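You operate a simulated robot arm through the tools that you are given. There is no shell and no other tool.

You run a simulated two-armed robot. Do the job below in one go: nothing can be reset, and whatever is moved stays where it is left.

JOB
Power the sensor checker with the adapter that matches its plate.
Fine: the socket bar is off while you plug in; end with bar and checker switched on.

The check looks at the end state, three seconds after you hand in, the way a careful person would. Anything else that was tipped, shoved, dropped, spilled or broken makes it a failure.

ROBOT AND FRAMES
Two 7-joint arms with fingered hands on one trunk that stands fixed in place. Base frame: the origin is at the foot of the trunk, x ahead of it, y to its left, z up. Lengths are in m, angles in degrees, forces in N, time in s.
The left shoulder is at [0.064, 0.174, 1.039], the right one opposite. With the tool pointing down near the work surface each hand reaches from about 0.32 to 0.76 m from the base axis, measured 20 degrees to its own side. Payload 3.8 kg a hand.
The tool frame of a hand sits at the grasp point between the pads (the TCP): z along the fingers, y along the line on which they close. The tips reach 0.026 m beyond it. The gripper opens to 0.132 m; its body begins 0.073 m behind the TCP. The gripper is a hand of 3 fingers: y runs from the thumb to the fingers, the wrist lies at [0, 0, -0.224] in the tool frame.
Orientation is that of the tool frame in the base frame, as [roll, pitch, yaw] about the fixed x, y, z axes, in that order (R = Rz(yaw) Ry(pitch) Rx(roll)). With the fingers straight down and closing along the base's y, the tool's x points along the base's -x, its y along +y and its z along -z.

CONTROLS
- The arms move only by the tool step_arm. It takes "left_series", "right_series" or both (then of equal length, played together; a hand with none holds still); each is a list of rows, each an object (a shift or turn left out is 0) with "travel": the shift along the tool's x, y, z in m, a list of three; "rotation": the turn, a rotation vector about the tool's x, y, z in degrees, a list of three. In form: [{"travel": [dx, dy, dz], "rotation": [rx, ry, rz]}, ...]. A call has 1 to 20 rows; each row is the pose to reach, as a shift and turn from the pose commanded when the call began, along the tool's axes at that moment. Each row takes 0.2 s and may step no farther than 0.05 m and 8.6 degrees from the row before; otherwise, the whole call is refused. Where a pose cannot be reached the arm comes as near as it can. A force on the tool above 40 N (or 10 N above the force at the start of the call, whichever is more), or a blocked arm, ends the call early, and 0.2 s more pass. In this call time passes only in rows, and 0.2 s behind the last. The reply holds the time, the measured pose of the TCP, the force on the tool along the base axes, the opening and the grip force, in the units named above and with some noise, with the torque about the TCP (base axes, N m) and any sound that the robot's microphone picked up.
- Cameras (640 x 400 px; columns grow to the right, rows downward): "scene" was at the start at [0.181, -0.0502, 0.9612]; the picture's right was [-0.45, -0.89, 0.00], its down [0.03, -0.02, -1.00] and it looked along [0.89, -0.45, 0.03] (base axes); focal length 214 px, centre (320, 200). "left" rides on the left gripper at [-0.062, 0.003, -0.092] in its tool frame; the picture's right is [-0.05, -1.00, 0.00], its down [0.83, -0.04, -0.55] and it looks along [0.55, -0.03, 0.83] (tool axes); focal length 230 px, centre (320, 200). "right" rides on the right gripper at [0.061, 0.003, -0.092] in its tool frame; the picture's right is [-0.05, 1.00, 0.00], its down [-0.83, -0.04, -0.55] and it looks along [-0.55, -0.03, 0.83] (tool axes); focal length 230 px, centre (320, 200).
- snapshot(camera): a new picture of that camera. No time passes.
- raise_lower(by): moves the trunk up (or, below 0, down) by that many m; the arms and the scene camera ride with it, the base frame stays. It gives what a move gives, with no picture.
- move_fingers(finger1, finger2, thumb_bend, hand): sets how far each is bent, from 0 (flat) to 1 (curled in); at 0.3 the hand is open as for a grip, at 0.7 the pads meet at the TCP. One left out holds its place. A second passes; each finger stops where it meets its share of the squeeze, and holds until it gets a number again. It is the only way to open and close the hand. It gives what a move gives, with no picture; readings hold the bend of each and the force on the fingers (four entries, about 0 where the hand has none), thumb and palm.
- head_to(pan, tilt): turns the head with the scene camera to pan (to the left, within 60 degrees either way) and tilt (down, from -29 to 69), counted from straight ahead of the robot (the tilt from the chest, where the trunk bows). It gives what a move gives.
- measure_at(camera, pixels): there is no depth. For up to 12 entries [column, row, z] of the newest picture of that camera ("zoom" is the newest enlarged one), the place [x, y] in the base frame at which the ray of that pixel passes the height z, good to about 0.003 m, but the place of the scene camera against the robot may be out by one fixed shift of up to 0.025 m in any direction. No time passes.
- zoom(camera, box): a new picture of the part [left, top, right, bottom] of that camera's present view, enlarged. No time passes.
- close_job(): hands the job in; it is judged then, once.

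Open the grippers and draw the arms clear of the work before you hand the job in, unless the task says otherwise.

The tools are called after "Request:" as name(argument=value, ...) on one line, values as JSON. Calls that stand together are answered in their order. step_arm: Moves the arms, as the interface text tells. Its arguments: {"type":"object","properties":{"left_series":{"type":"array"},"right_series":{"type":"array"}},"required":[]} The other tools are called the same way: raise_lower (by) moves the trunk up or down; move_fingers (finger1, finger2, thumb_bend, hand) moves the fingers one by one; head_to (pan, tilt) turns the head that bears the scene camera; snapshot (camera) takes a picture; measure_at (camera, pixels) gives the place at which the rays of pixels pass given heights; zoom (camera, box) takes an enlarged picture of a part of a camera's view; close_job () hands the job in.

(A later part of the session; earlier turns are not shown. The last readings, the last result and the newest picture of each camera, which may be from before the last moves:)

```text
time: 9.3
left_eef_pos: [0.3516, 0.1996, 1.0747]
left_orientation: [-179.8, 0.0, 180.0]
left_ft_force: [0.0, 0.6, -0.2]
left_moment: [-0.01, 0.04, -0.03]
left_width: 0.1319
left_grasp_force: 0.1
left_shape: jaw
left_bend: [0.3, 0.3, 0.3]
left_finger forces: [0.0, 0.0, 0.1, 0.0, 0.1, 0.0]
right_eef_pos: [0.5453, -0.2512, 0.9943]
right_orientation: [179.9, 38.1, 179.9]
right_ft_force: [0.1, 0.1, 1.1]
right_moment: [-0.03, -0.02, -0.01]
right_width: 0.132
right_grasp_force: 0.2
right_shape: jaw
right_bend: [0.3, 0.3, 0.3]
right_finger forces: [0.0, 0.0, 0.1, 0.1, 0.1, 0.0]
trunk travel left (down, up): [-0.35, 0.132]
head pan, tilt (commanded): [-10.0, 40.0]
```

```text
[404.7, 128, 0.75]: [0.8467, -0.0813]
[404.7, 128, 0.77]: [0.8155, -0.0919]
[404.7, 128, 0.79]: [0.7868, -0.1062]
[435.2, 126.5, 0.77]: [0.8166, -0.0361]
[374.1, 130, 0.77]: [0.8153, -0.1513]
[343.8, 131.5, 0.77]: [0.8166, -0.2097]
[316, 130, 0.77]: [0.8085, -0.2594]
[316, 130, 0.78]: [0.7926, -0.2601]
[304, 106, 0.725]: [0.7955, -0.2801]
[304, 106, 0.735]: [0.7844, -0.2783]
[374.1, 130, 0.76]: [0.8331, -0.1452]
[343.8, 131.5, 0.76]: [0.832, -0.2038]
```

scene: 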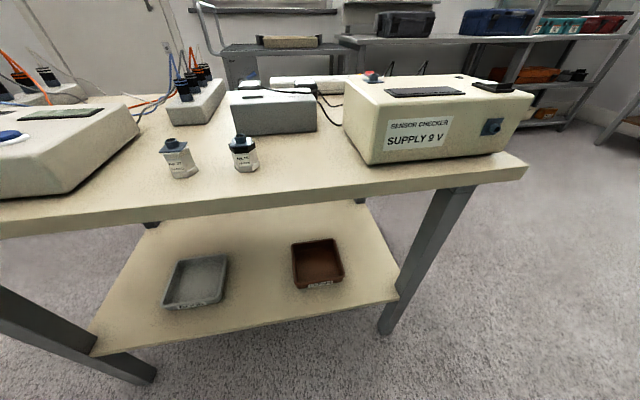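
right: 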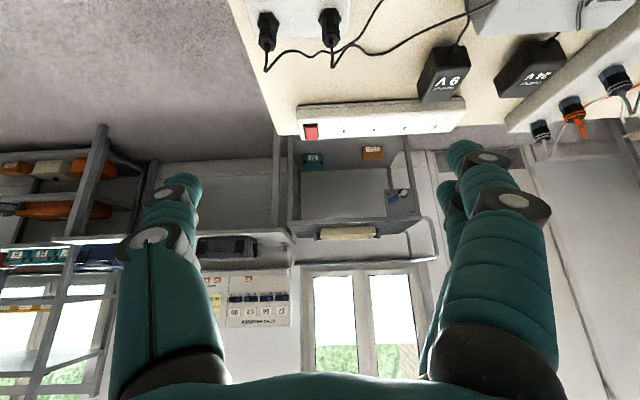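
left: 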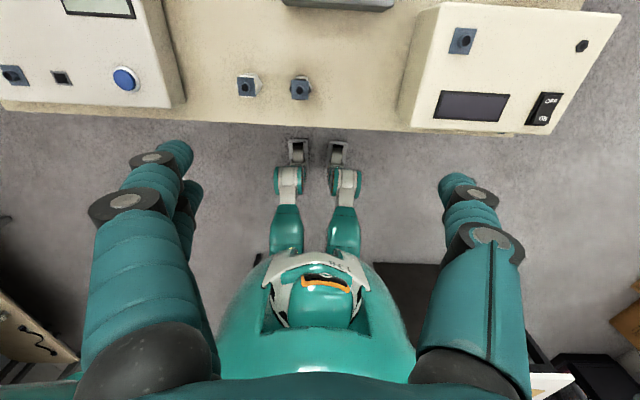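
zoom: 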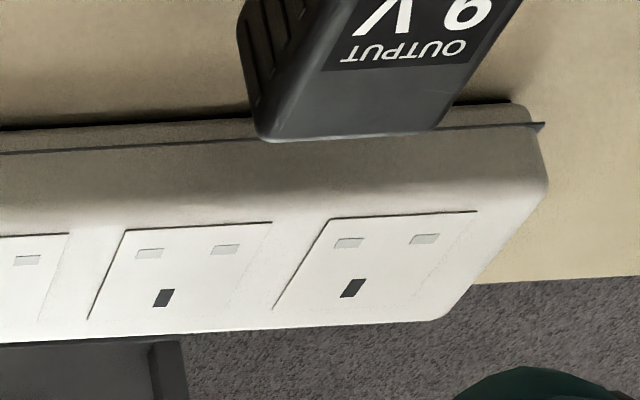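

Bar top comes out at z≈0.763, earth slots at x≈0.825 and y≈-0.207,-0.148,-0.089,-0.034; rocker centre near (0.81,-0.27). I need a single pointing finger to press rockers, so I curl finger2 and see which one it is.

Request:
move_fingers(hand="right", finger1=0.6, finger2=1.0, thumb_bend=0.3)

Request:
snapshot(camera="right")

Request:
head_to(pan=-20, tilt=15)

Request:
snapshot(camera="scene")

```text
time: 10.3
left_eef_pos: [0.3521, 0.1998, 1.0751]
left_orientation: [-179.9, 0.0, -180.0]
left_ft_force: [0.1, 0.4, -1.4]
left_moment: [0.0, 0.02, 0.01]
left_width: 0.1318
left_grasp_force: 0.1
left_shape: jaw
left_bend: [0.3, 0.3, 0.3]
left_finger forces: [0.0, 0.0, 0.0, 0.1, 0.1, 0.0]
right_eef_pos: [0.5471, -0.2496, 0.9944]
right_orientation: [-180.0, 38.0, 179.9]
right_ft_force: [-1.0, -0.2, -0.6]
right_moment: [0.01, -0.01, 0.02]
right_width: 0.0852
right_grasp_force: 0.0
right_shape: fingers
right_bend: [0.6, 1.0, 0.3]
right_finger forces: [0.0, 0.0, 0.0, 0.1, 0.1, 0.0]
trunk travel left (down, up): [-0.35, 0.132]
head pan, tilt (commanded): [-10.0, 40.0]
```

```text
taken
```

right: 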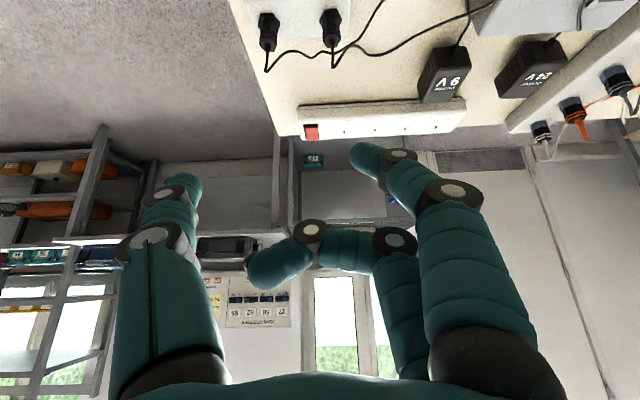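

```text
time: 11.2
left_eef_pos: [0.3521, 0.1993, 1.0759]
left_orientation: [-179.9, 0.0, -179.9]
left_ft_force: [0.6, 0.0, -0.3]
left_moment: [0.0, 0.01, 0.0]
left_width: 0.1318
left_grasp_force: 0.0
left_shape: jaw
left_bend: [0.3, 0.3, 0.3]
left_finger forces: [0.0, 0.1, 0.1, 0.1, 0.1, 0.0]
right_eef_pos: [0.5462, -0.2517, 0.9941]
right_orientation: [-180.0, 38.1, 180.0]
right_ft_force: [-0.8, 0.5, -0.2]
right_moment: [0.0, -0.02, -0.01]
right_width: 0.0852
right_grasp_force: 0.0
right_shape: fingers
right_bend: [0.6, 1.0, 0.3]
right_finger forces: [0.1, 0.0, 0.0, 0.0, 0.1, 0.0]
trunk travel left (down, up): [-0.35, 0.132]
head pan, tilt (commanded): [-20.0, 15.0]
```

```text
taken
```

scene: 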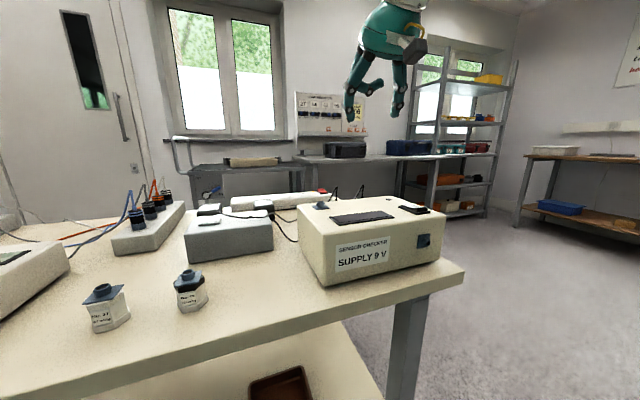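

Finger1 is the near one (tip at about (362,153)), and it points well with finger2 curled. I carry the hand forward to hover above the bar's rocker at about (0.82,-0.27).

Request:
step_arm(right_series=[{"travel": [-0.0186, -0.0054, 0.0388]}, {"travel": [-0.0372, -0.0109, 0.0777]}, {"travel": [-0.0558, -0.0163, 0.1165]}, {"travel": [-0.0744, -0.0217, 0.1554]}, {"travel": [-0.093, -0.0271, 0.1942]}, {"travel": [-0.1116, -0.0326, 0.2331]}, {"travel": [-0.1302, -0.038, 0.2719]}])

Request:
snapshot(camera="right")

Request:
snapshot(camera="scene")

```text
time: 12.8
left_eef_pos: [0.3509, 0.2, 1.0757]
left_orientation: [-179.9, 0.0, -179.9]
left_ft_force: [-0.7, 0.1, 1.0]
left_moment: [-0.04, -0.04, 0.02]
left_width: 0.1319
left_grasp_force: 0.2
left_shape: jaw
left_bend: [0.3, 0.3, 0.3]
left_finger forces: [0.0, 0.0, 0.0, 0.0, 0.1, 0.2]
right_eef_pos: [0.7166, -0.3079, 0.8766]
right_orientation: [-179.9, 38.0, 180.0]
right_ft_force: [-0.5, 0.5, 0.0]
right_moment: [-0.01, 0.03, -0.03]
right_width: 0.0847
right_grasp_force: 0.1
right_shape: fingers
right_bend: [0.6, 1.0, 0.3]
right_finger forces: [0.1, 0.0, 0.0, 0.0, 0.0, 0.0]
right hand out of reach, approached as far as the arm can: row 5, 6, 7
trunk travel left (down, up): [-0.35, 0.132]
head pan, tilt (commanded): [-20.0, 15.0]
```

```text
taken
```

right: 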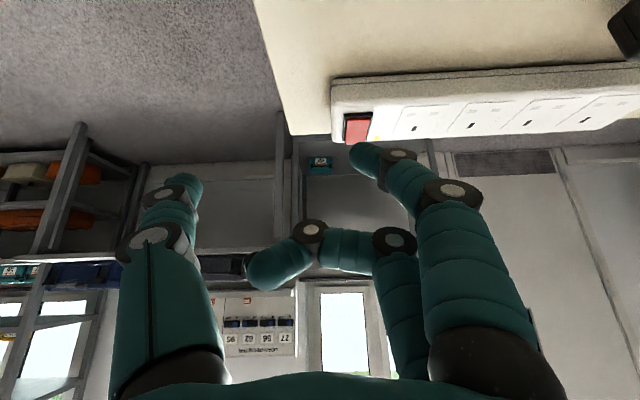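

```text
taken
```

scene: 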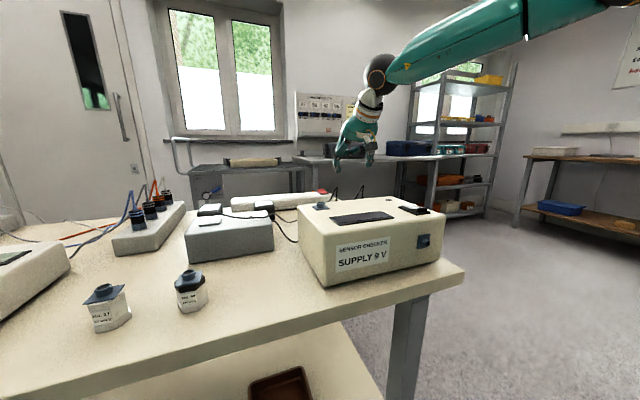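

The arm stopped at (0.717,-0.308,0.877), finger1 tip just short of the red rocker at (357,128). I try a further small forward-and-down move to learn the reach limit here.

Request:
step_arm(right_series=[{"travel": [-0.012, 0.008, 0.028]}, {"travel": [-0.02, 0.015, 0.055]}])

```text
time: 13.4
left_eef_pos: [0.3523, 0.1996, 1.0742]
left_orientation: [179.9, 0.0, -179.9]
left_ft_force: [0.4, -0.6, 0.1]
left_moment: [-0.04, -0.01, 0.03]
left_width: 0.1319
left_grasp_force: 0.0
left_shape: jaw
left_bend: [0.3, 0.3, 0.3]
left_finger forces: [0.0, 0.1, 0.0, 0.0, 0.0, 0.0]
right_eef_pos: [0.7187, -0.3108, 0.87]
right_orientation: [179.9, 38.1, 180.0]
right_ft_force: [-0.2, -0.2, -0.1]
right_moment: [-0.01, -0.02, 0.03]
right_width: 0.0845
right_grasp_force: 0.0
right_shape: fingers
right_bend: [0.6, 1.0, 0.3]
right_finger forces: [0.0, 0.1, 0.0, 0.0, 0.0, 0.1]
right hand out of reach, approached as far as the arm can: row 1, 2
trunk travel left (down, up): [-0.35, 0.132]
head pan, tilt (commanded): [-20.0, 15.0]
```

The arm is at its limit with the wrist about 0.53 m from the shoulder. I tilt the hand further (toward 60°) at the same point to see how far forward it can then go.

Request:
step_arm(right_series=[{"rotation": [0, -8, 0]}, {"rotation": [0, -16, 0]}, {"rotation": [0, -22, 0]}])

Request:
snapshot(camera="scene")

```text
time: 14.2
left_eef_pos: [0.3529, 0.1995, 1.0753]
left_orientation: [-180.0, 0.1, -179.9]
left_ft_force: [0.3, 0.0, -0.5]
left_moment: [-0.03, -0.01, 0.04]
left_width: 0.132
left_grasp_force: 0.1
left_shape: jaw
left_bend: [0.3, 0.3, 0.3]
left_finger forces: [0.0, 0.1, 0.0, 0.0, 0.1, 0.0]
right_eef_pos: [0.7262, -0.3111, 0.8833]
right_orientation: [-179.9, 59.7, -179.8]
right_ft_force: [-0.1, 0.1, 0.5]
right_moment: [-0.01, 0.03, 0.0]
right_width: 0.0846
right_grasp_force: 0.0
right_shape: fingers
right_bend: [0.6, 1.0, 0.3]
right_finger forces: [0.0, 0.0, 0.0, 0.0, 0.0, 0.1]
right hand out of reach, approached as far as the arm can: row 3
trunk travel left (down, up): [-0.35, 0.132]
head pan, tilt (commanded): [-20.0, 15.0]
```

```text
taken
```

scene: 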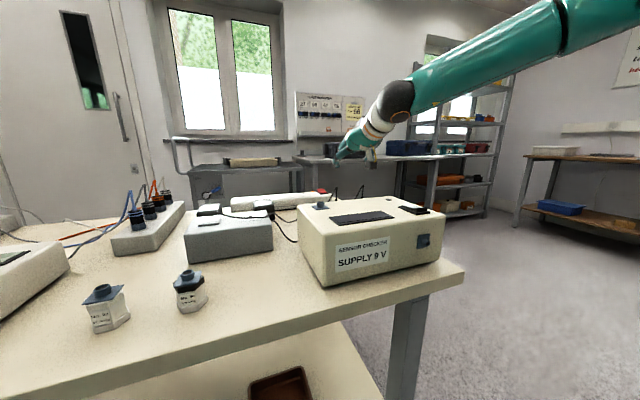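

The arm stopped again while tilting, so a joint limit (not length) is acting. I look at the arm's posture with the head.

Request:
head_to(pan=-58, tilt=-10)

Request:
snapshot(camera="scene")

```text
time: 15.2
left_eef_pos: [0.3525, 0.1994, 1.0745]
left_orientation: [-179.9, -0.1, -179.9]
left_ft_force: [0.3, 0.1, 0.6]
left_moment: [-0.01, 0.0, -0.02]
left_width: 0.132
left_grasp_force: 0.2
left_shape: jaw
left_bend: [0.3, 0.3, 0.3]
left_finger forces: [0.1, 0.0, 0.1, 0.0, 0.1, 0.0]
right_eef_pos: [0.7257, -0.3114, 0.8836]
right_orientation: [-179.8, 59.7, -179.6]
right_ft_force: [-0.6, 0.4, -0.8]
right_moment: [-0.02, 0.01, -0.01]
right_width: 0.0849
right_grasp_force: 0.0
right_shape: fingers
right_bend: [0.6, 1.0, 0.3]
right_finger forces: [0.0, 0.1, 0.0, 0.0, 0.1, 0.1]
trunk travel left (down, up): [-0.35, 0.132]
head pan, tilt (commanded): [-58.0, -10.0]
```

```text
taken
```

scene: 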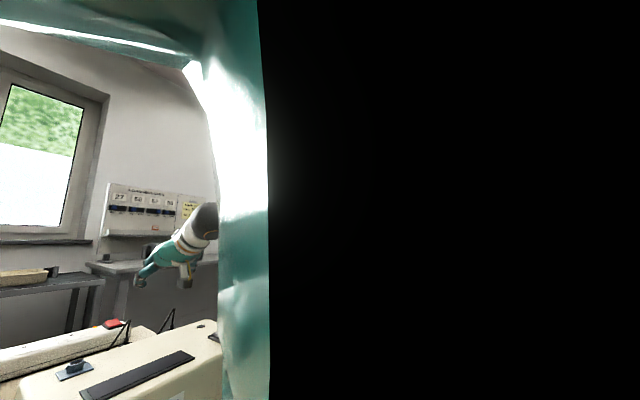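

The view is blocked by the arm itself. I turn the head back and test moving forward from this flatter hand pose (still well above the bar).

Request:
head_to(pan=-20, tilt=15)

Request:
step_arm(right_series=[{"travel": [-0.0125, 0.005, 0.0217]}, {"travel": [-0.025, 0.01, 0.0433]}])

Request:
snapshot(camera="right")

```text
time: 16.3
left_eef_pos: [0.3514, 0.1996, 1.0773]
left_orientation: [-179.9, 0.0, -179.9]
left_ft_force: [-0.7, -0.4, 0.4]
left_moment: [-0.03, 0.05, -0.02]
left_width: 0.1319
left_grasp_force: 0.0
left_shape: jaw
left_bend: [0.3, 0.3, 0.3]
left_finger forces: [0.0, 0.0, 0.1, 0.0, 0.0, 0.0]
right_eef_pos: [0.7257, -0.3116, 0.8829]
right_orientation: [-179.7, 59.6, -179.9]
right_ft_force: [0.4, -0.7, 0.4]
right_moment: [0.02, 0.0, 0.0]
right_width: 0.0845
right_grasp_force: 0.0
right_shape: fingers
right_bend: [0.6, 1.0, 0.3]
right_finger forces: [0.0, 0.1, 0.1, 0.0, 0.0, 0.0]
trunk travel left (down, up): [-0.35, 0.132]
head pan, tilt (commanded): [-20.0, 15.0]
```

```text
time: 16.9
left_eef_pos: [0.3511, 0.1994, 1.0757]
left_orientation: [180.0, 0.0, -179.9]
left_ft_force: [0.8, -0.3, -0.3]
left_moment: [0.0, 0.0, 0.0]
left_width: 0.132
left_grasp_force: 0.0
left_shape: jaw
left_bend: [0.3, 0.3, 0.3]
left_finger forces: [0.0, 0.0, 0.1, 0.1, 0.0, 0.1]
right_eef_pos: [0.7593, -0.3062, 0.8856]
right_orientation: [-180.0, 60.1, 179.8]
right_ft_force: [0.7, 0.2, 0.0]
right_moment: [-0.02, 0.03, 0.0]
right_width: 0.0848
right_grasp_force: 0.0
right_shape: fingers
right_bend: [0.6, 1.0, 0.3]
right_finger forces: [0.0, 0.0, 0.1, 0.1, 0.0, 0.1]
right hand out of reach, approached as far as the arm can: row 2
trunk travel left (down, up): [-0.35, 0.132]
head pan, tilt (commanded): [-20.0, 15.0]
```

```text
taken
```

right: 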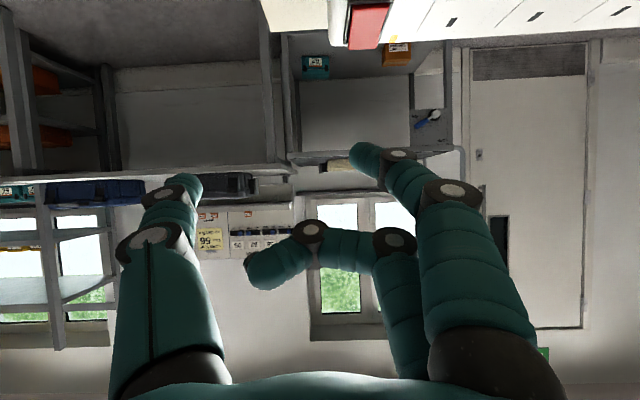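

Forward reach improved only a little, so the arm's posture is what limits it. I go back to a straight-down hand at about (0.62,-0.25,0.95) and explore the reach lower down, as the notes promise more there.

Request:
step_arm(right_series=[{"travel": [0.0018, 0.007, -0.019], "rotation": [0, 7.5, 0]}, {"travel": [0.0035, 0.014, -0.0381], "rotation": [0, 15, 0]}, {"travel": [0.0053, 0.021, -0.0572], "rotation": [0, 22.5, 0]}, {"travel": [0.007, 0.028, -0.0762], "rotation": [0, 30, 0]}, {"travel": [0.0088, 0.035, -0.0953], "rotation": [0, 37.5, 0]}, {"travel": [0.0106, 0.042, -0.1143], "rotation": [0, 45, 0]}, {"travel": [0.0123, 0.049, -0.1334], "rotation": [0, 52.5, 0]}, {"travel": [0.0141, 0.056, -0.1524], "rotation": [0, 60, 0]}])

Request:
snapshot(camera="scene")

```text
time: 18.7
left_eef_pos: [0.3523, 0.2017, 1.0752]
left_orientation: [-179.8, 0.0, -179.9]
left_ft_force: [0.0, 0.5, 0.5]
left_moment: [0.0, -0.01, 0.01]
left_width: 0.1319
left_grasp_force: 0.1
left_shape: jaw
left_bend: [0.3, 0.3, 0.3]
left_finger forces: [0.0, 0.1, 0.1, 0.0, 0.0, 0.1]
right_eef_pos: [0.5908, -0.3023, 0.945]
right_orientation: [180.0, 2.7, -179.9]
right_ft_force: [-0.2, -0.1, -0.5]
right_moment: [0.0, 0.03, 0.0]
right_width: 0.0847
right_grasp_force: 0.1
right_shape: fingers
right_bend: [0.6, 1.0, 0.3]
right_finger forces: [0.0, 0.0, 0.0, 0.0, 0.0, 0.0]
right hand out of reach, approached as far as the arm can: row 4, 5, 6, 7, 8
trunk travel left (down, up): [-0.35, 0.132]
head pan, tilt (commanded): [-20.0, 15.0]
```

```text
taken
```

scene: 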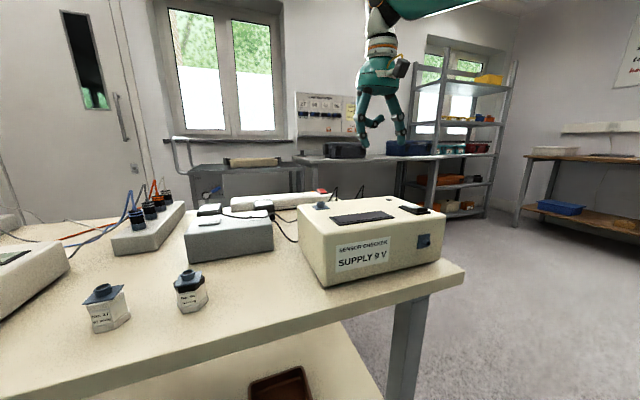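

The limits I have met fit an upper arm stuck at one elbow position near (0.29,-0.36,1.11). I raise the trunk by 0.1 m to see whether the posture then frees up.

Request:
raise_lower(by=0.12)

Request:
step_arm(right_series=[{"travel": [0.0, 0.01, 0.04]}, {"travel": [-0.01, 0.02, 0.08]}, {"travel": [-0.03, 0.03, 0.11]}, {"travel": [-0.05, 0.05, 0.12]}, {"travel": [-0.08, 0.07, 0.12]}])

```text
time: 20.2
left_eef_pos: [0.3515, 0.1997, 1.1923]
left_orientation: [-180.0, -0.2, -179.8]
left_ft_force: [0.7, 0.0, 0.0]
left_moment: [-0.03, 0.04, -0.01]
left_width: 0.1317
left_grasp_force: 0.0
left_shape: jaw
left_bend: [0.3, 0.3, 0.3]
left_finger forces: [0.1, 0.0, 0.0, 0.0, 0.1, 0.0]
right_eef_pos: [0.5441, -0.3041, 1.248]
right_orientation: [-180.0, 21.7, 179.9]
right_ft_force: [0.6, -0.2, 0.6]
right_moment: [-0.05, 0.01, 0.03]
right_width: 0.0847
right_grasp_force: 0.0
right_shape: fingers
right_bend: [0.6, 1.0, 0.3]
right_finger forces: [0.0, 0.1, 0.0, 0.0, 0.0, 0.0]
trunk travel left (down, up): [-0.47, 0.012]
head pan, tilt (commanded): [-20.0, 15.0]
```

```text
time: 21.4
left_eef_pos: [0.3485, 0.2002, 1.1953]
left_orientation: [-179.9, 0.2, -180.0]
left_ft_force: [0.2, 0.5, -0.1]
left_moment: [0.02, 0.01, 0.04]
left_width: 0.132
left_grasp_force: 0.1
left_shape: jaw
left_bend: [0.3, 0.3, 0.3]
left_finger forces: [0.0, 0.0, 0.0, 0.1, 0.0, 0.0]
right_eef_pos: [0.5756, -0.3009, 1.1495]
right_orientation: [-180.0, 21.6, 179.8]
right_ft_force: [-0.4, 0.6, 0.4]
right_moment: [0.0, -0.02, 0.03]
right_width: 0.0846
right_grasp_force: 0.1
right_shape: fingers
right_bend: [0.6, 1.0, 0.3]
right_finger forces: [0.1, 0.0, 0.1, 0.0, 0.1, 0.0]
right hand out of reach, approached as far as the arm can: row 2, 3, 4, 5
trunk travel left (down, up): [-0.47, 0.012]
head pan, tilt (commanded): [-20.0, 15.0]
```

The trunk move also changed the right arm's pose unexpectedly (now z 1.15, tilt 22°). I look at how the arm is standing.

Request:
head_to(pan=-35, tilt=-25)

Request:
snapshot(camera="scene")

Request:
snapshot(camera="left")

Request:
snapshot(camera="right")

```text
time: 22.4
left_eef_pos: [0.3487, 0.2004, 1.1933]
left_orientation: [-180.0, 0.1, -179.9]
left_ft_force: [0.3, 0.3, 1.1]
left_moment: [-0.02, 0.01, 0.01]
left_width: 0.1321
left_grasp_force: 0.1
left_shape: jaw
left_bend: [0.3, 0.3, 0.3]
left_finger forces: [0.1, 0.0, 0.1, 0.0, 0.0, 0.0]
right_eef_pos: [0.5754, -0.3016, 1.1491]
right_orientation: [180.0, 21.7, 179.9]
right_ft_force: [0.8, -0.3, 0.8]
right_moment: [0.0, -0.02, -0.01]
right_width: 0.0846
right_grasp_force: 0.1
right_shape: fingers
right_bend: [0.6, 1.0, 0.3]
right_finger forces: [0.0, 0.1, 0.0, 0.1, 0.1, 0.1]
trunk travel left (down, up): [-0.47, 0.012]
head pan, tilt (commanded): [-35.0, -25.0]
```

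```text
taken
```

scene: 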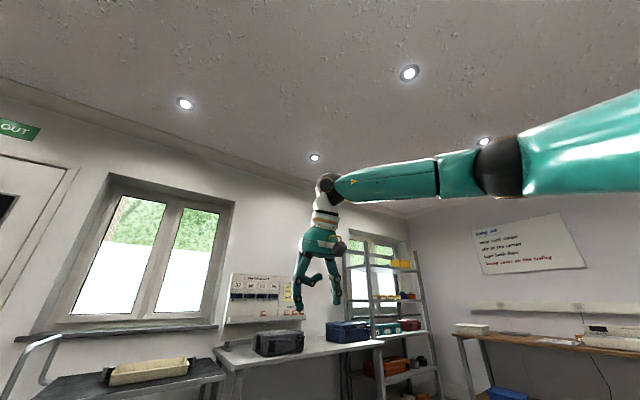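

```text
taken
```

left: 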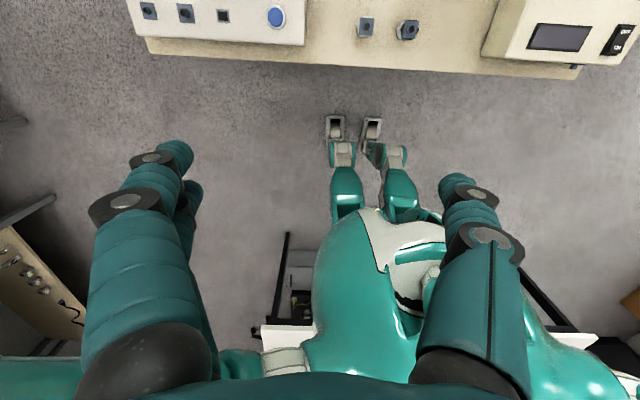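

```text
taken
```

right: 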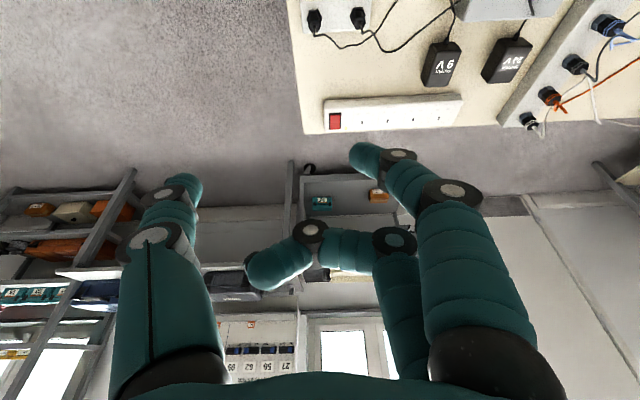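

The elbow is held out to the side at shoulder height. With the trunk raised I go to a plain straight-down pose nearer in, (0.45,-0.25,0.98), and then try forward at low height.

Request:
step_arm(right_series=[{"travel": [0.03, 0.008, 0.0185], "rotation": [0, 4, 0]}, {"travel": [0.06, 0.017, 0.037], "rotation": [0, 8, 0]}, {"travel": [0.09, 0.025, 0.055], "rotation": [0, 12, 0]}, {"travel": [0.12, 0.033, 0.074], "rotation": [0, 16, 0]}, {"travel": [0.15, 0.042, 0.092], "rotation": [0, 20, 0]}, {"travel": [0.1787, 0.05, 0.1107], "rotation": [0, 21.7, 0]}])

Request:
snapshot(camera="scene")

```text
time: 23.8
left_eef_pos: [0.3495, 0.1998, 1.1933]
left_orientation: [-179.9, -0.1, -179.9]
left_ft_force: [0.6, -0.3, -0.2]
left_moment: [0.0, 0.03, 0.01]
left_width: 0.1318
left_grasp_force: 0.1
left_shape: jaw
left_bend: [0.3, 0.3, 0.3]
left_finger forces: [0.0, 0.0, 0.0, 0.0, 0.1, 0.1]
right_eef_pos: [0.4502, -0.2548, 0.9781]
right_orientation: [179.9, 0.0, 179.9]
right_ft_force: [-0.3, 0.4, 0.8]
right_moment: [0.03, 0.02, -0.01]
right_width: 0.0848
right_grasp_force: 0.0
right_shape: fingers
right_bend: [0.6, 1.0, 0.3]
right_finger forces: [0.0, 0.1, 0.0, 0.0, 0.0, 0.1]
right hand out of reach, approached as far as the arm can: row 5, 6
trunk travel left (down, up): [-0.47, 0.012]
head pan, tilt (commanded): [-35.0, -25.0]
```

```text
taken
```

scene: 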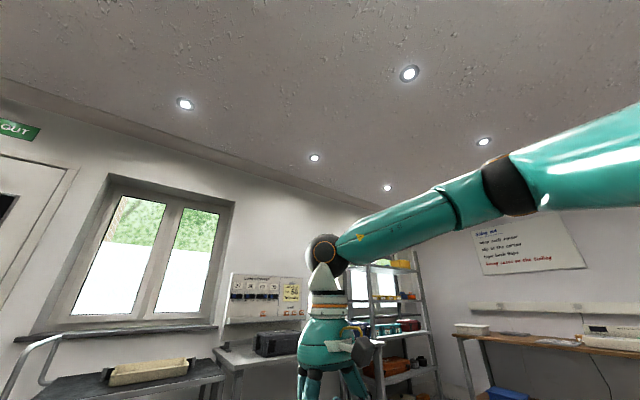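

Even here the arm is just at a limit, so the hand's yaw probably holds a joint at its end. I test whether yawing the hand lets it move farther inward.

Request:
step_arm(right_series=[{"rotation": [0, 0, -8]}, {"rotation": [0, 0, -16]}, {"rotation": [0, 0, -24]}, {"rotation": [0, 0, -32]}, {"rotation": [0, 0, -40]}, {"travel": [0, 0.04, 0], "rotation": [0, 0, -40]}, {"travel": [0, 0.08, 0], "rotation": [0, 0, -40]}, {"travel": [0, 0.12, 0], "rotation": [0, 0, -40]}])

Request:
snapshot(camera="scene")

```text
time: 25.6
left_eef_pos: [0.3488, 0.1993, 1.1947]
left_orientation: [-179.9, 0.0, -179.9]
left_ft_force: [-0.4, 0.2, -0.1]
left_moment: [0.0, 0.0, -0.03]
left_width: 0.1321
left_grasp_force: 0.0
left_shape: jaw
left_bend: [0.3, 0.3, 0.3]
left_finger forces: [0.0, 0.0, 0.0, 0.0, 0.0, 0.0]
right_eef_pos: [0.4105, -0.2066, 0.9975]
right_orientation: [179.9, 0.2, -140.0]
right_ft_force: [0.1, 0.7, 0.6]
right_moment: [0.0, 0.02, 0.01]
right_width: 0.0843
right_grasp_force: 0.1
right_shape: fingers
right_bend: [0.6, 1.0, 0.3]
right_finger forces: [0.0, 0.0, 0.1, 0.1, 0.0, 0.0]
right hand out of reach, approached as far as the arm can: row 6, 7, 8
trunk travel left (down, up): [-0.47, 0.012]
head pan, tilt (commanded): [-35.0, -25.0]
```

```text
taken
```

scene: 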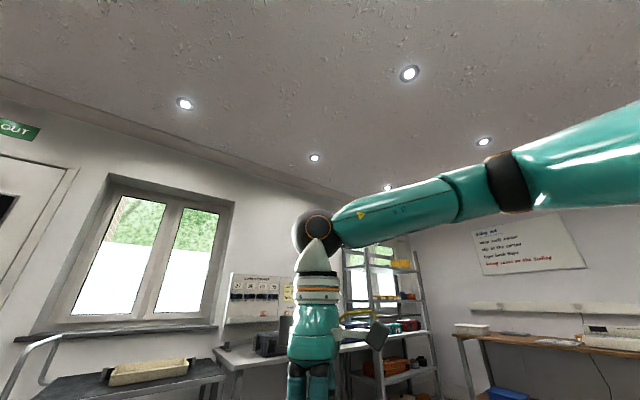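

The elbow hardly moves while the wrist slides around it. For comparison I look at the left arm's posture, which began at a pose the mirrored right arm cannot reach.

Request:
head_to(pan=35, tilt=-25)

Request:
snapshot(camera="scene")

Request:
head_to(pan=-50, tilt=10)

Request:
snapshot(camera="scene")

```text
time: 27.0
left_eef_pos: [0.3492, 0.1996, 1.1938]
left_orientation: [-179.9, 0.0, -180.0]
left_ft_force: [0.0, 0.7, -0.1]
left_moment: [-0.02, 0.0, 0.04]
left_width: 0.1319
left_grasp_force: 0.0
left_shape: jaw
left_bend: [0.3, 0.3, 0.3]
left_finger forces: [0.0, 0.0, 0.0, 0.1, 0.0, 0.1]
right_eef_pos: [0.4101, -0.2071, 0.9968]
right_orientation: [180.0, 0.3, -140.0]
right_ft_force: [0.4, 0.7, -0.7]
right_moment: [-0.01, 0.02, 0.02]
right_width: 0.085
right_grasp_force: 0.0
right_shape: fingers
right_bend: [0.6, 1.0, 0.3]
right_finger forces: [0.0, 0.1, 0.0, 0.1, 0.0, 0.1]
trunk travel left (down, up): [-0.47, 0.012]
head pan, tilt (commanded): [35.0, -25.0]
```

```text
taken
```

scene: 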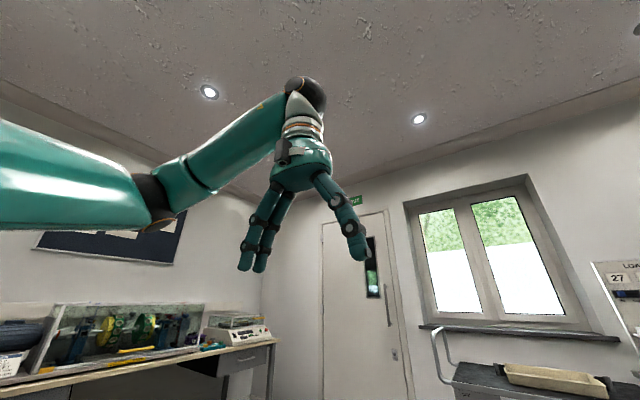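

```text
time: 28.6
left_eef_pos: [0.3496, 0.2, 1.1941]
left_orientation: [-179.8, 0.0, -179.8]
left_ft_force: [0.6, 0.2, -0.3]
left_moment: [0.03, 0.01, 0.0]
left_width: 0.1321
left_grasp_force: 0.0
left_shape: jaw
left_bend: [0.3, 0.3, 0.3]
left_finger forces: [0.0, 0.0, 0.1, 0.1, 0.1, 0.0]
right_eef_pos: [0.4107, -0.2056, 0.9974]
right_orientation: [-180.0, 0.3, -139.9]
right_ft_force: [0.6, 0.1, 0.1]
right_moment: [-0.01, 0.01, -0.04]
right_width: 0.0847
right_grasp_force: 0.0
right_shape: fingers
right_bend: [0.6, 1.0, 0.3]
right_finger forces: [0.0, 0.0, 0.1, 0.0, 0.0, 0.0]
trunk travel left (down, up): [-0.47, 0.012]
head pan, tilt (commanded): [-50.0, 10.0]
```

```text
taken
```

scene: 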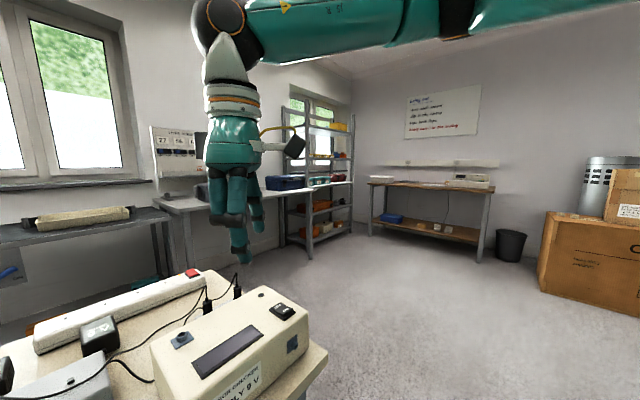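

Both elbows sit at similar mirrored places. I return the yaw to straight and go low at (0.42,-0.22,0.88), which with the raised trunk matches the stated "near the work surface" geometry, then extend forward.

Request:
step_arm(right_series=[{"travel": [0.0, -0.004, 0.025], "rotation": [0, 0, 8]}, {"travel": [0.001, -0.008, 0.05], "rotation": [0, 0, 16]}, {"travel": [0.001, -0.012, 0.075], "rotation": [0, 0, 24]}, {"travel": [0.002, -0.016, 0.1], "rotation": [0, 0, 32]}, {"travel": [0.002, -0.018, 0.117], "rotation": [0, 0, 40]}])

Request:
snapshot(camera="scene")

```text
time: 29.8
left_eef_pos: [0.3482, 0.1994, 1.1929]
left_orientation: [-180.0, 0.0, -179.8]
left_ft_force: [0.0, -0.2, 0.1]
left_moment: [-0.02, -0.01, 0.0]
left_width: 0.132
left_grasp_force: 0.0
left_shape: jaw
left_bend: [0.3, 0.3, 0.3]
left_finger forces: [0.0, 0.0, 0.0, 0.1, 0.0, 0.1]
right_eef_pos: [0.3962, -0.2483, 0.9022]
right_orientation: [179.8, 0.1, 179.7]
right_ft_force: [-0.1, 0.0, -0.3]
right_moment: [-0.03, 0.0, -0.02]
right_width: 0.0846
right_grasp_force: 0.0
right_shape: fingers
right_bend: [0.6, 1.0, 0.3]
right_finger forces: [0.1, 0.0, 0.1, 0.0, 0.1, 0.0]
right hand out of reach, approached as far as the arm can: row 1, 2, 3, 4, 5
trunk travel left (down, up): [-0.47, 0.012]
head pan, tilt (commanded): [-50.0, 10.0]
```

```text
taken
```

scene: 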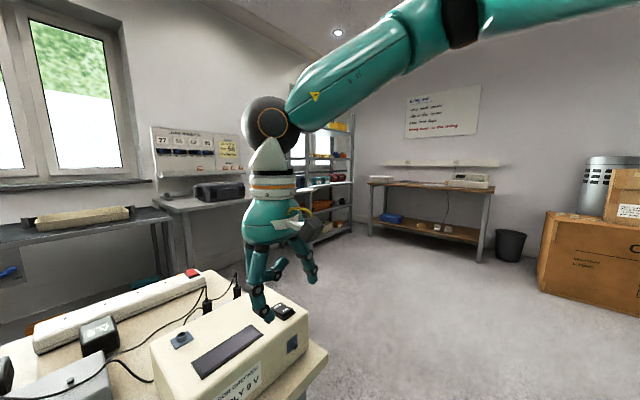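

The elbow stays up and the arm is stuck again. I try freeing it by going out to the right of the bench first, then forward there.

Request:
step_arm(right_series=[{"travel": [0.0, -0.045, 0.0]}, {"travel": [0.0, -0.09, 0.0]}, {"travel": [0.0, -0.135, 0.0]}, {"travel": [0.0, -0.18, 0.0]}, {"travel": [-0.03, -0.2, 0.0]}, {"travel": [-0.07, -0.2, 0.0]}, {"travel": [-0.11, -0.2, 0.0]}, {"travel": [-0.15, -0.2, 0.0]}])

Request:
snapshot(camera="scene")

```text
time: 31.6
left_eef_pos: [0.3508, 0.2007, 1.1928]
left_orientation: [-180.0, 0.0, -179.9]
left_ft_force: [0.5, -0.5, 0.7]
left_moment: [-0.01, 0.0, 0.0]
left_width: 0.1318
left_grasp_force: 0.1
left_shape: jaw
left_bend: [0.3, 0.3, 0.3]
left_finger forces: [0.1, 0.1, 0.0, 0.0, 0.1, 0.0]
right_eef_pos: [0.4933, -0.4477, 0.9187]
right_orientation: [180.0, 0.0, -180.0]
right_ft_force: [1.2, 0.2, -0.9]
right_moment: [-0.03, -0.03, 0.0]
right_width: 0.0848
right_grasp_force: 0.0
right_shape: fingers
right_bend: [0.6, 1.0, 0.3]
right_finger forces: [0.2, 0.1, 0.0, 0.0, 0.0, 0.1]
right hand out of reach, approached as far as the arm can: row 7, 8
trunk travel left (down, up): [-0.47, 0.012]
head pan, tilt (commanded): [-50.0, 10.0]
```

```text
taken
```

scene: 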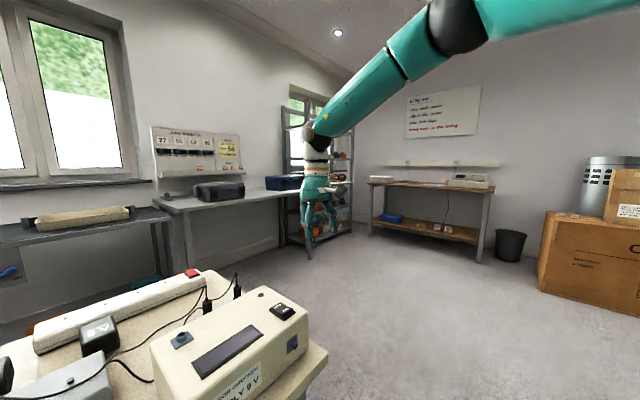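

I suspect the shoulder joints sit at a limit. I make a simple retreat (up and back) and watch whether the elbow moves.

Request:
step_arm(right_series=[{"travel": [0.02, 0.0, -0.035]}, {"travel": [0.04, 0.0, -0.07]}, {"travel": [0.06, 0.01, -0.105]}, {"travel": [0.08, 0.03, -0.14]}, {"travel": [0.1, 0.06, -0.17]}, {"travel": [0.12, 0.1, -0.19]}])

Request:
snapshot(camera="scene")

```text
time: 33.0
left_eef_pos: [0.3485, 0.1999, 1.194]
left_orientation: [-179.9, 0.1, -179.9]
left_ft_force: [-0.4, -0.6, 0.0]
left_moment: [-0.01, -0.04, 0.01]
left_width: 0.1318
left_grasp_force: 0.1
left_shape: jaw
left_bend: [0.3, 0.3, 0.3]
left_finger forces: [0.0, 0.0, 0.1, 0.1, 0.0, 0.1]
right_eef_pos: [0.3751, -0.3455, 1.1102]
right_orientation: [-180.0, 0.1, 180.0]
right_ft_force: [-1.1, -0.1, 0.1]
right_moment: [-0.02, 0.01, -0.01]
right_width: 0.0847
right_grasp_force: 0.0
right_shape: fingers
right_bend: [0.6, 1.0, 0.3]
right_finger forces: [0.1, 0.0, 0.0, 0.0, 0.0, 0.1]
trunk travel left (down, up): [-0.47, 0.012]
head pan, tilt (commanded): [-50.0, 10.0]
```

```text
taken
```

scene: 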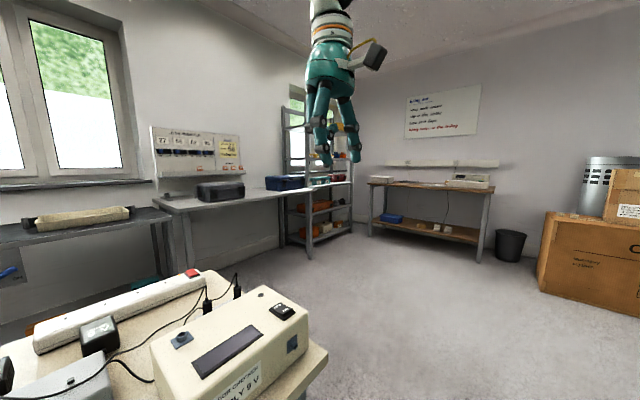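

That pose was reached cleanly. I look up at the elbow now.

Request:
head_to(pan=-50, tilt=-25)

Request:
snapshot(camera="scene")

```text
time: 34.0
left_eef_pos: [0.3485, 0.1989, 1.194]
left_orientation: [-179.9, 0.0, -179.8]
left_ft_force: [-0.3, 0.4, 0.1]
left_moment: [-0.02, 0.0, 0.02]
left_width: 0.1318
left_grasp_force: 0.0
left_shape: jaw
left_bend: [0.3, 0.3, 0.3]
left_finger forces: [0.1, 0.0, 0.0, 0.0, 0.0, 0.0]
right_eef_pos: [0.3752, -0.3461, 1.1084]
right_orientation: [-179.9, 0.0, -180.0]
right_ft_force: [0.5, 0.5, 0.8]
right_moment: [0.01, 0.02, 0.0]
right_width: 0.0846
right_grasp_force: 0.0
right_shape: fingers
right_bend: [0.6, 1.0, 0.3]
right_finger forces: [0.1, 0.1, 0.0, 0.1, 0.0, 0.1]
trunk travel left (down, up): [-0.47, 0.012]
head pan, tilt (commanded): [-50.0, -25.0]
```

```text
taken
```

scene: 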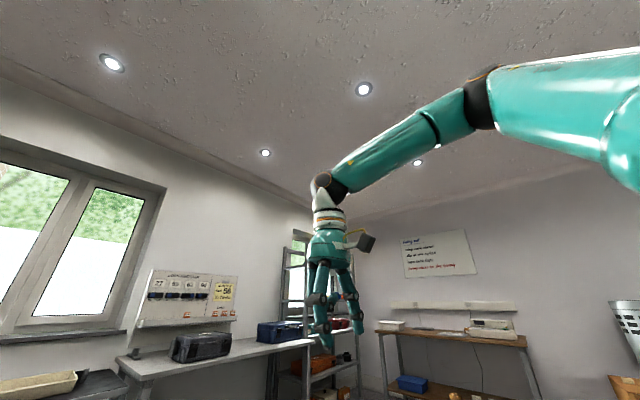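

The arm is in an over-the-top elbow branch (elbow above the shoulder), which is why it cannot extend forward. I swing the hand out to the free space right of the bench and down, so the elbow drops below the shoulder.

Request:
step_arm(right_series=[{"travel": [0.004, -0.038, 0.014]}, {"travel": [0.008, -0.077, 0.029]}, {"travel": [0.011, -0.115, 0.043]}, {"travel": [0.015, -0.154, 0.058]}, {"travel": [0.025, -0.184, 0.083]}, {"travel": [0.035, -0.214, 0.108]}, {"travel": [0.045, -0.244, 0.133]}, {"travel": [0.055, -0.274, 0.158]}, {"travel": [0.067, -0.291, 0.195]}, {"travel": [0.08, -0.309, 0.233]}, {"travel": [0.092, -0.327, 0.27]}, {"travel": [0.105, -0.344, 0.308]}, {"travel": [0.107, -0.348, 0.355]}, {"travel": [0.109, -0.351, 0.402]}, {"travel": [0.111, -0.354, 0.448]}])

Request:
head_to(pan=-55, tilt=0)

Request:
snapshot(camera="scene")

```text
time: 37.2
left_eef_pos: [0.3498, 0.1999, 1.1934]
left_orientation: [-180.0, 0.0, -180.0]
left_ft_force: [-0.6, -0.6, -0.7]
left_moment: [0.02, -0.01, 0.03]
left_width: 0.1319
left_grasp_force: 0.0
left_shape: jaw
left_bend: [0.3, 0.3, 0.3]
left_finger forces: [0.1, 0.0, 0.0, 0.1, 0.0, 0.1]
right_eef_pos: [0.2642, -0.6974, 0.664]
right_orientation: [179.9, 0.0, 179.9]
right_ft_force: [0.0, -0.2, 0.0]
right_moment: [-0.02, 0.04, 0.02]
right_width: 0.0847
right_grasp_force: 0.1
right_shape: fingers
right_bend: [0.6, 1.0, 0.3]
right_finger forces: [0.1, 0.0, 0.0, 0.0, 0.0, 0.0]
trunk travel left (down, up): [-0.47, 0.012]
head pan, tilt (commanded): [-50.0, -25.0]
```

```text
time: 38.1
left_eef_pos: [0.3493, 0.2, 1.193]
left_orientation: [-179.9, 0.0, -179.9]
left_ft_force: [0.0, -0.7, -0.4]
left_moment: [0.0, 0.0, -0.01]
left_width: 0.1319
left_grasp_force: 0.1
left_shape: jaw
left_bend: [0.3, 0.3, 0.3]
left_finger forces: [0.0, 0.0, 0.1, 0.0, 0.0, 0.0]
right_eef_pos: [0.264, -0.6964, 0.6639]
right_orientation: [179.9, -0.1, -180.0]
right_ft_force: [0.4, -0.2, 0.0]
right_moment: [0.03, 0.02, 0.0]
right_width: 0.0847
right_grasp_force: 0.0
right_shape: fingers
right_bend: [0.6, 1.0, 0.3]
right_finger forces: [0.0, 0.1, 0.1, 0.0, 0.0, 0.0]
trunk travel left (down, up): [-0.47, 0.012]
head pan, tilt (commanded): [-55.0, 0.0]
```

```text
taken
```

scene: 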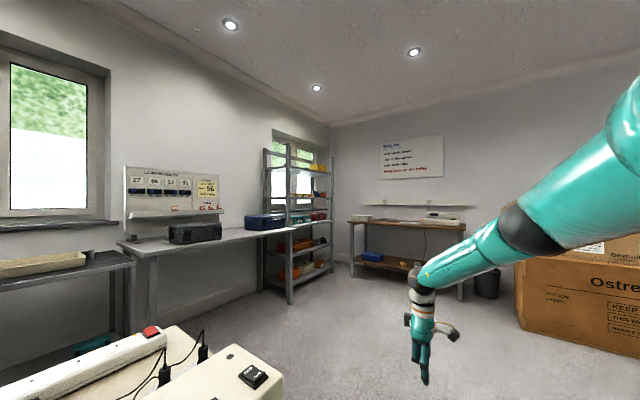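

Reached with no limit flags, the arm nearly straight and the elbow low. Now I swing it forward at long radius, over the bench at z≈0.90, to (0.66,-0.22).

Request:
step_arm(right_series=[{"travel": [-0.031, 0.0127, -0.0227]}, {"travel": [-0.062, 0.0253, -0.0453]}, {"travel": [-0.093, 0.038, -0.068]}, {"travel": [-0.124, 0.0507, -0.0907]}, {"travel": [-0.155, 0.0633, -0.1133]}, {"travel": [-0.186, 0.076, -0.136]}, {"travel": [-0.212, 0.104, -0.156]}, {"travel": [-0.238, 0.132, -0.176]}, {"travel": [-0.264, 0.16, -0.196]}, {"travel": [-0.29, 0.188, -0.216]}, {"travel": [-0.316, 0.216, -0.236]}, {"travel": [-0.3335, 0.2535, -0.236]}, {"travel": [-0.351, 0.291, -0.236]}, {"travel": [-0.3685, 0.3285, -0.236]}, {"travel": [-0.386, 0.366, -0.236]}, {"travel": [-0.389, 0.403, -0.236]}, {"travel": [-0.393, 0.44, -0.236]}, {"travel": [-0.396, 0.476, -0.236]}])

Request:
head_to(pan=-30, tilt=10)

Request:
snapshot(camera="scene")

Request:
snapshot(camera="right")

```text
time: 41.9
left_eef_pos: [0.3489, 0.2005, 1.1936]
left_orientation: [-179.9, 0.0, -179.9]
left_ft_force: [0.7, 0.7, -0.2]
left_moment: [-0.03, -0.01, 0.03]
left_width: 0.1319
left_grasp_force: 0.1
left_shape: jaw
left_bend: [0.3, 0.3, 0.3]
left_finger forces: [0.0, 0.0, 0.1, 0.0, 0.0, 0.0]
right_eef_pos: [0.6545, -0.2228, 0.8968]
right_orientation: [180.0, -0.1, 180.0]
right_ft_force: [-0.9, 1.1, -0.6]
right_moment: [-0.02, 0.01, 0.02]
right_width: 0.0846
right_grasp_force: 0.0
right_shape: fingers
right_bend: [0.6, 1.0, 0.3]
right_finger forces: [0.1, 0.0, 0.0, 0.0, 0.0, 0.0]
right hand out of reach, approached as far as the arm can: row 15
trunk travel left (down, up): [-0.47, 0.012]
head pan, tilt (commanded): [-55.0, 0.0]
```

```text
time: 42.8
left_eef_pos: [0.3494, 0.2007, 1.1943]
left_orientation: [-179.9, 0.0, -179.9]
left_ft_force: [0.0, -0.1, -0.4]
left_moment: [0.0, -0.01, 0.0]
left_width: 0.1318
left_grasp_force: 0.0
left_shape: jaw
left_bend: [0.3, 0.3, 0.3]
left_finger forces: [0.1, 0.0, 0.1, 0.0, 0.1, 0.1]
right_eef_pos: [0.6558, -0.2232, 0.8983]
right_orientation: [-180.0, 0.0, -180.0]
right_ft_force: [0.4, 0.3, -0.1]
right_moment: [-0.01, -0.01, 0.03]
right_width: 0.0846
right_grasp_force: 0.0
right_shape: fingers
right_bend: [0.6, 1.0, 0.3]
right_finger forces: [0.0, 0.1, 0.0, 0.0, 0.1, 0.0]
trunk travel left (down, up): [-0.47, 0.012]
head pan, tilt (commanded): [-30.0, 10.0]
```

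```text
taken
```

scene: 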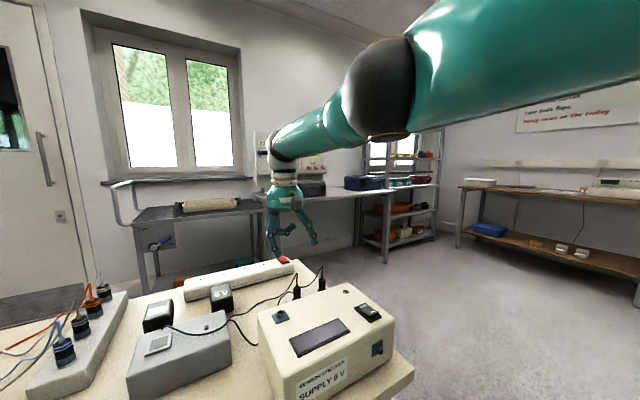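

```text
taken
```

right: 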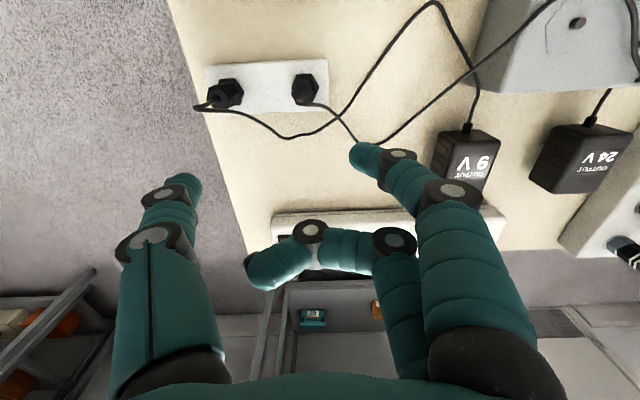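

The posture is now right: hand straight down at (0.656,-0.223,0.898) with the arm extended forward. I zoom on the grey box and the adapter to judge clearances.

Request:
zoom(camera="right", box=[400, 0, 640, 200])

Request:
zoom(camera="right", box=[190, 50, 350, 150])

Request:
measure_at(camera="right", pixels=[[225, 92, 0.79], [225, 92, 0.77], [305, 88, 0.79], [305, 88, 0.77], [475, 91, 0.725], [482, 88, 0.785], [447, 133, 0.777], [438, 175, 0.777], [501, 138, 0.777]])

```text
2.00 times, centred on (520, 100) of right
```

zoom: 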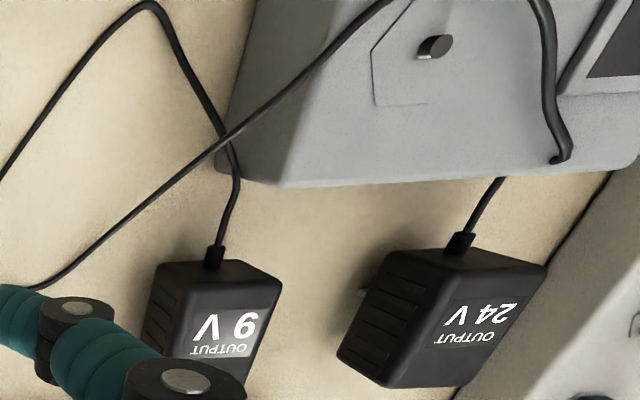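

```text
4.00 times, centred on (270, 100) of right
```

zoom: 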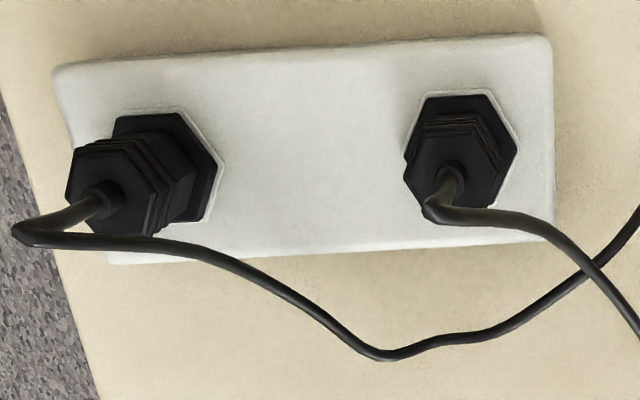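

```text
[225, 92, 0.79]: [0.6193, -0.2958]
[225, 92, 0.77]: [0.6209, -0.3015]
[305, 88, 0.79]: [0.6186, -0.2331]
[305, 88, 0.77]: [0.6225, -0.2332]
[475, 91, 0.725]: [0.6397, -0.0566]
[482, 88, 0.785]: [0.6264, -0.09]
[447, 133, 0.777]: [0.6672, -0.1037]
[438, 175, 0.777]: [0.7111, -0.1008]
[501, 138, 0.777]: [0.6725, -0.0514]
```

The grey box top is only about z 0.77, below the adapter's top, so a tilted grasp should clear it. To reach the bar I need the trunk lower; I raise the hand, lower the trunk in steps, keeping the hand clear.

Request:
step_arm(right_series=[{"travel": [0.015, 0.0, -0.04]}, {"travel": [0.03, 0.0, -0.08]}])

Request:
raise_lower(by=-0.08)

```text
time: 43.4
left_eef_pos: [0.3496, 0.2003, 1.1942]
left_orientation: [-179.8, 0.1, -180.0]
left_ft_force: [-0.1, 0.2, -0.1]
left_moment: [0.0, 0.02, 0.01]
left_width: 0.1318
left_grasp_force: 0.0
left_shape: jaw
left_bend: [0.3, 0.3, 0.3]
left_finger forces: [0.0, 0.1, 0.0, 0.0, 0.1, 0.0]
right_eef_pos: [0.6565, -0.2218, 0.9798]
right_orientation: [179.8, -0.1, -180.0]
right_ft_force: [0.7, 0.0, -0.4]
right_moment: [0.0, 0.02, -0.03]
right_width: 0.0847
right_grasp_force: 0.2
right_shape: fingers
right_bend: [0.6, 1.0, 0.3]
right_finger forces: [0.1, 0.1, 0.1, 0.0, 0.0, 0.1]
right hand out of reach, approached as far as the arm can: row 1, 2
trunk travel left (down, up): [-0.47, 0.012]
head pan, tilt (commanded): [-30.0, 10.0]
```

```text
time: 44.3
left_eef_pos: [0.3522, 0.2007, 1.1186]
left_orientation: [-179.8, -0.9, 180.0]
left_ft_force: [-0.1, -0.2, -0.3]
left_moment: [-0.01, 0.02, 0.0]
left_width: 0.1319
left_grasp_force: 0.1
left_shape: jaw
left_bend: [0.3, 0.3, 0.3]
left_finger forces: [0.0, 0.0, 0.0, 0.0, 0.1, 0.0]
right_eef_pos: [0.6431, -0.2169, 0.775]
right_orientation: [179.8, -11.9, -179.5]
right_ft_force: [4.5, 3.3, 15.9]
right_moment: [-1.26, 0.01, 0.34]
right_width: 0.093
right_grasp_force: 7.6
right_shape: fingers
right_bend: [0.6, 1.0, 0.26]
right_finger forces: [0.1, 0.0, 0.0, 0.0, 15.9, 0.0]
trunk travel left (down, up): [-0.402, 0.079]
head pan, tilt (commanded): [-30.0, 10.0]
stopped: the force on the tool passed its limit at 68 N (the readings are from after the stop); the commanded pose is now the measured one
```

The trunk move dropped the hand and the thumb touched something (15.9 N). I look first before moving away.

Request:
snapshot(camera="right")

Request:
snapshot(camera="scene")

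```text
taken
```

right: 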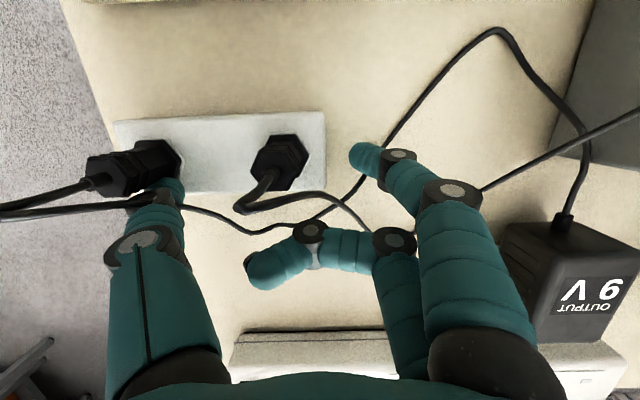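

```text
taken
```

scene: 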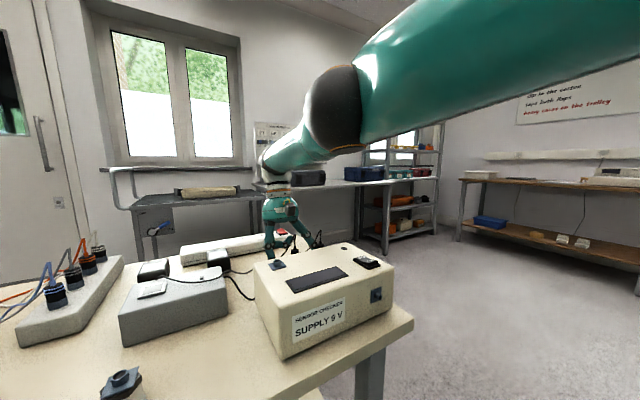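

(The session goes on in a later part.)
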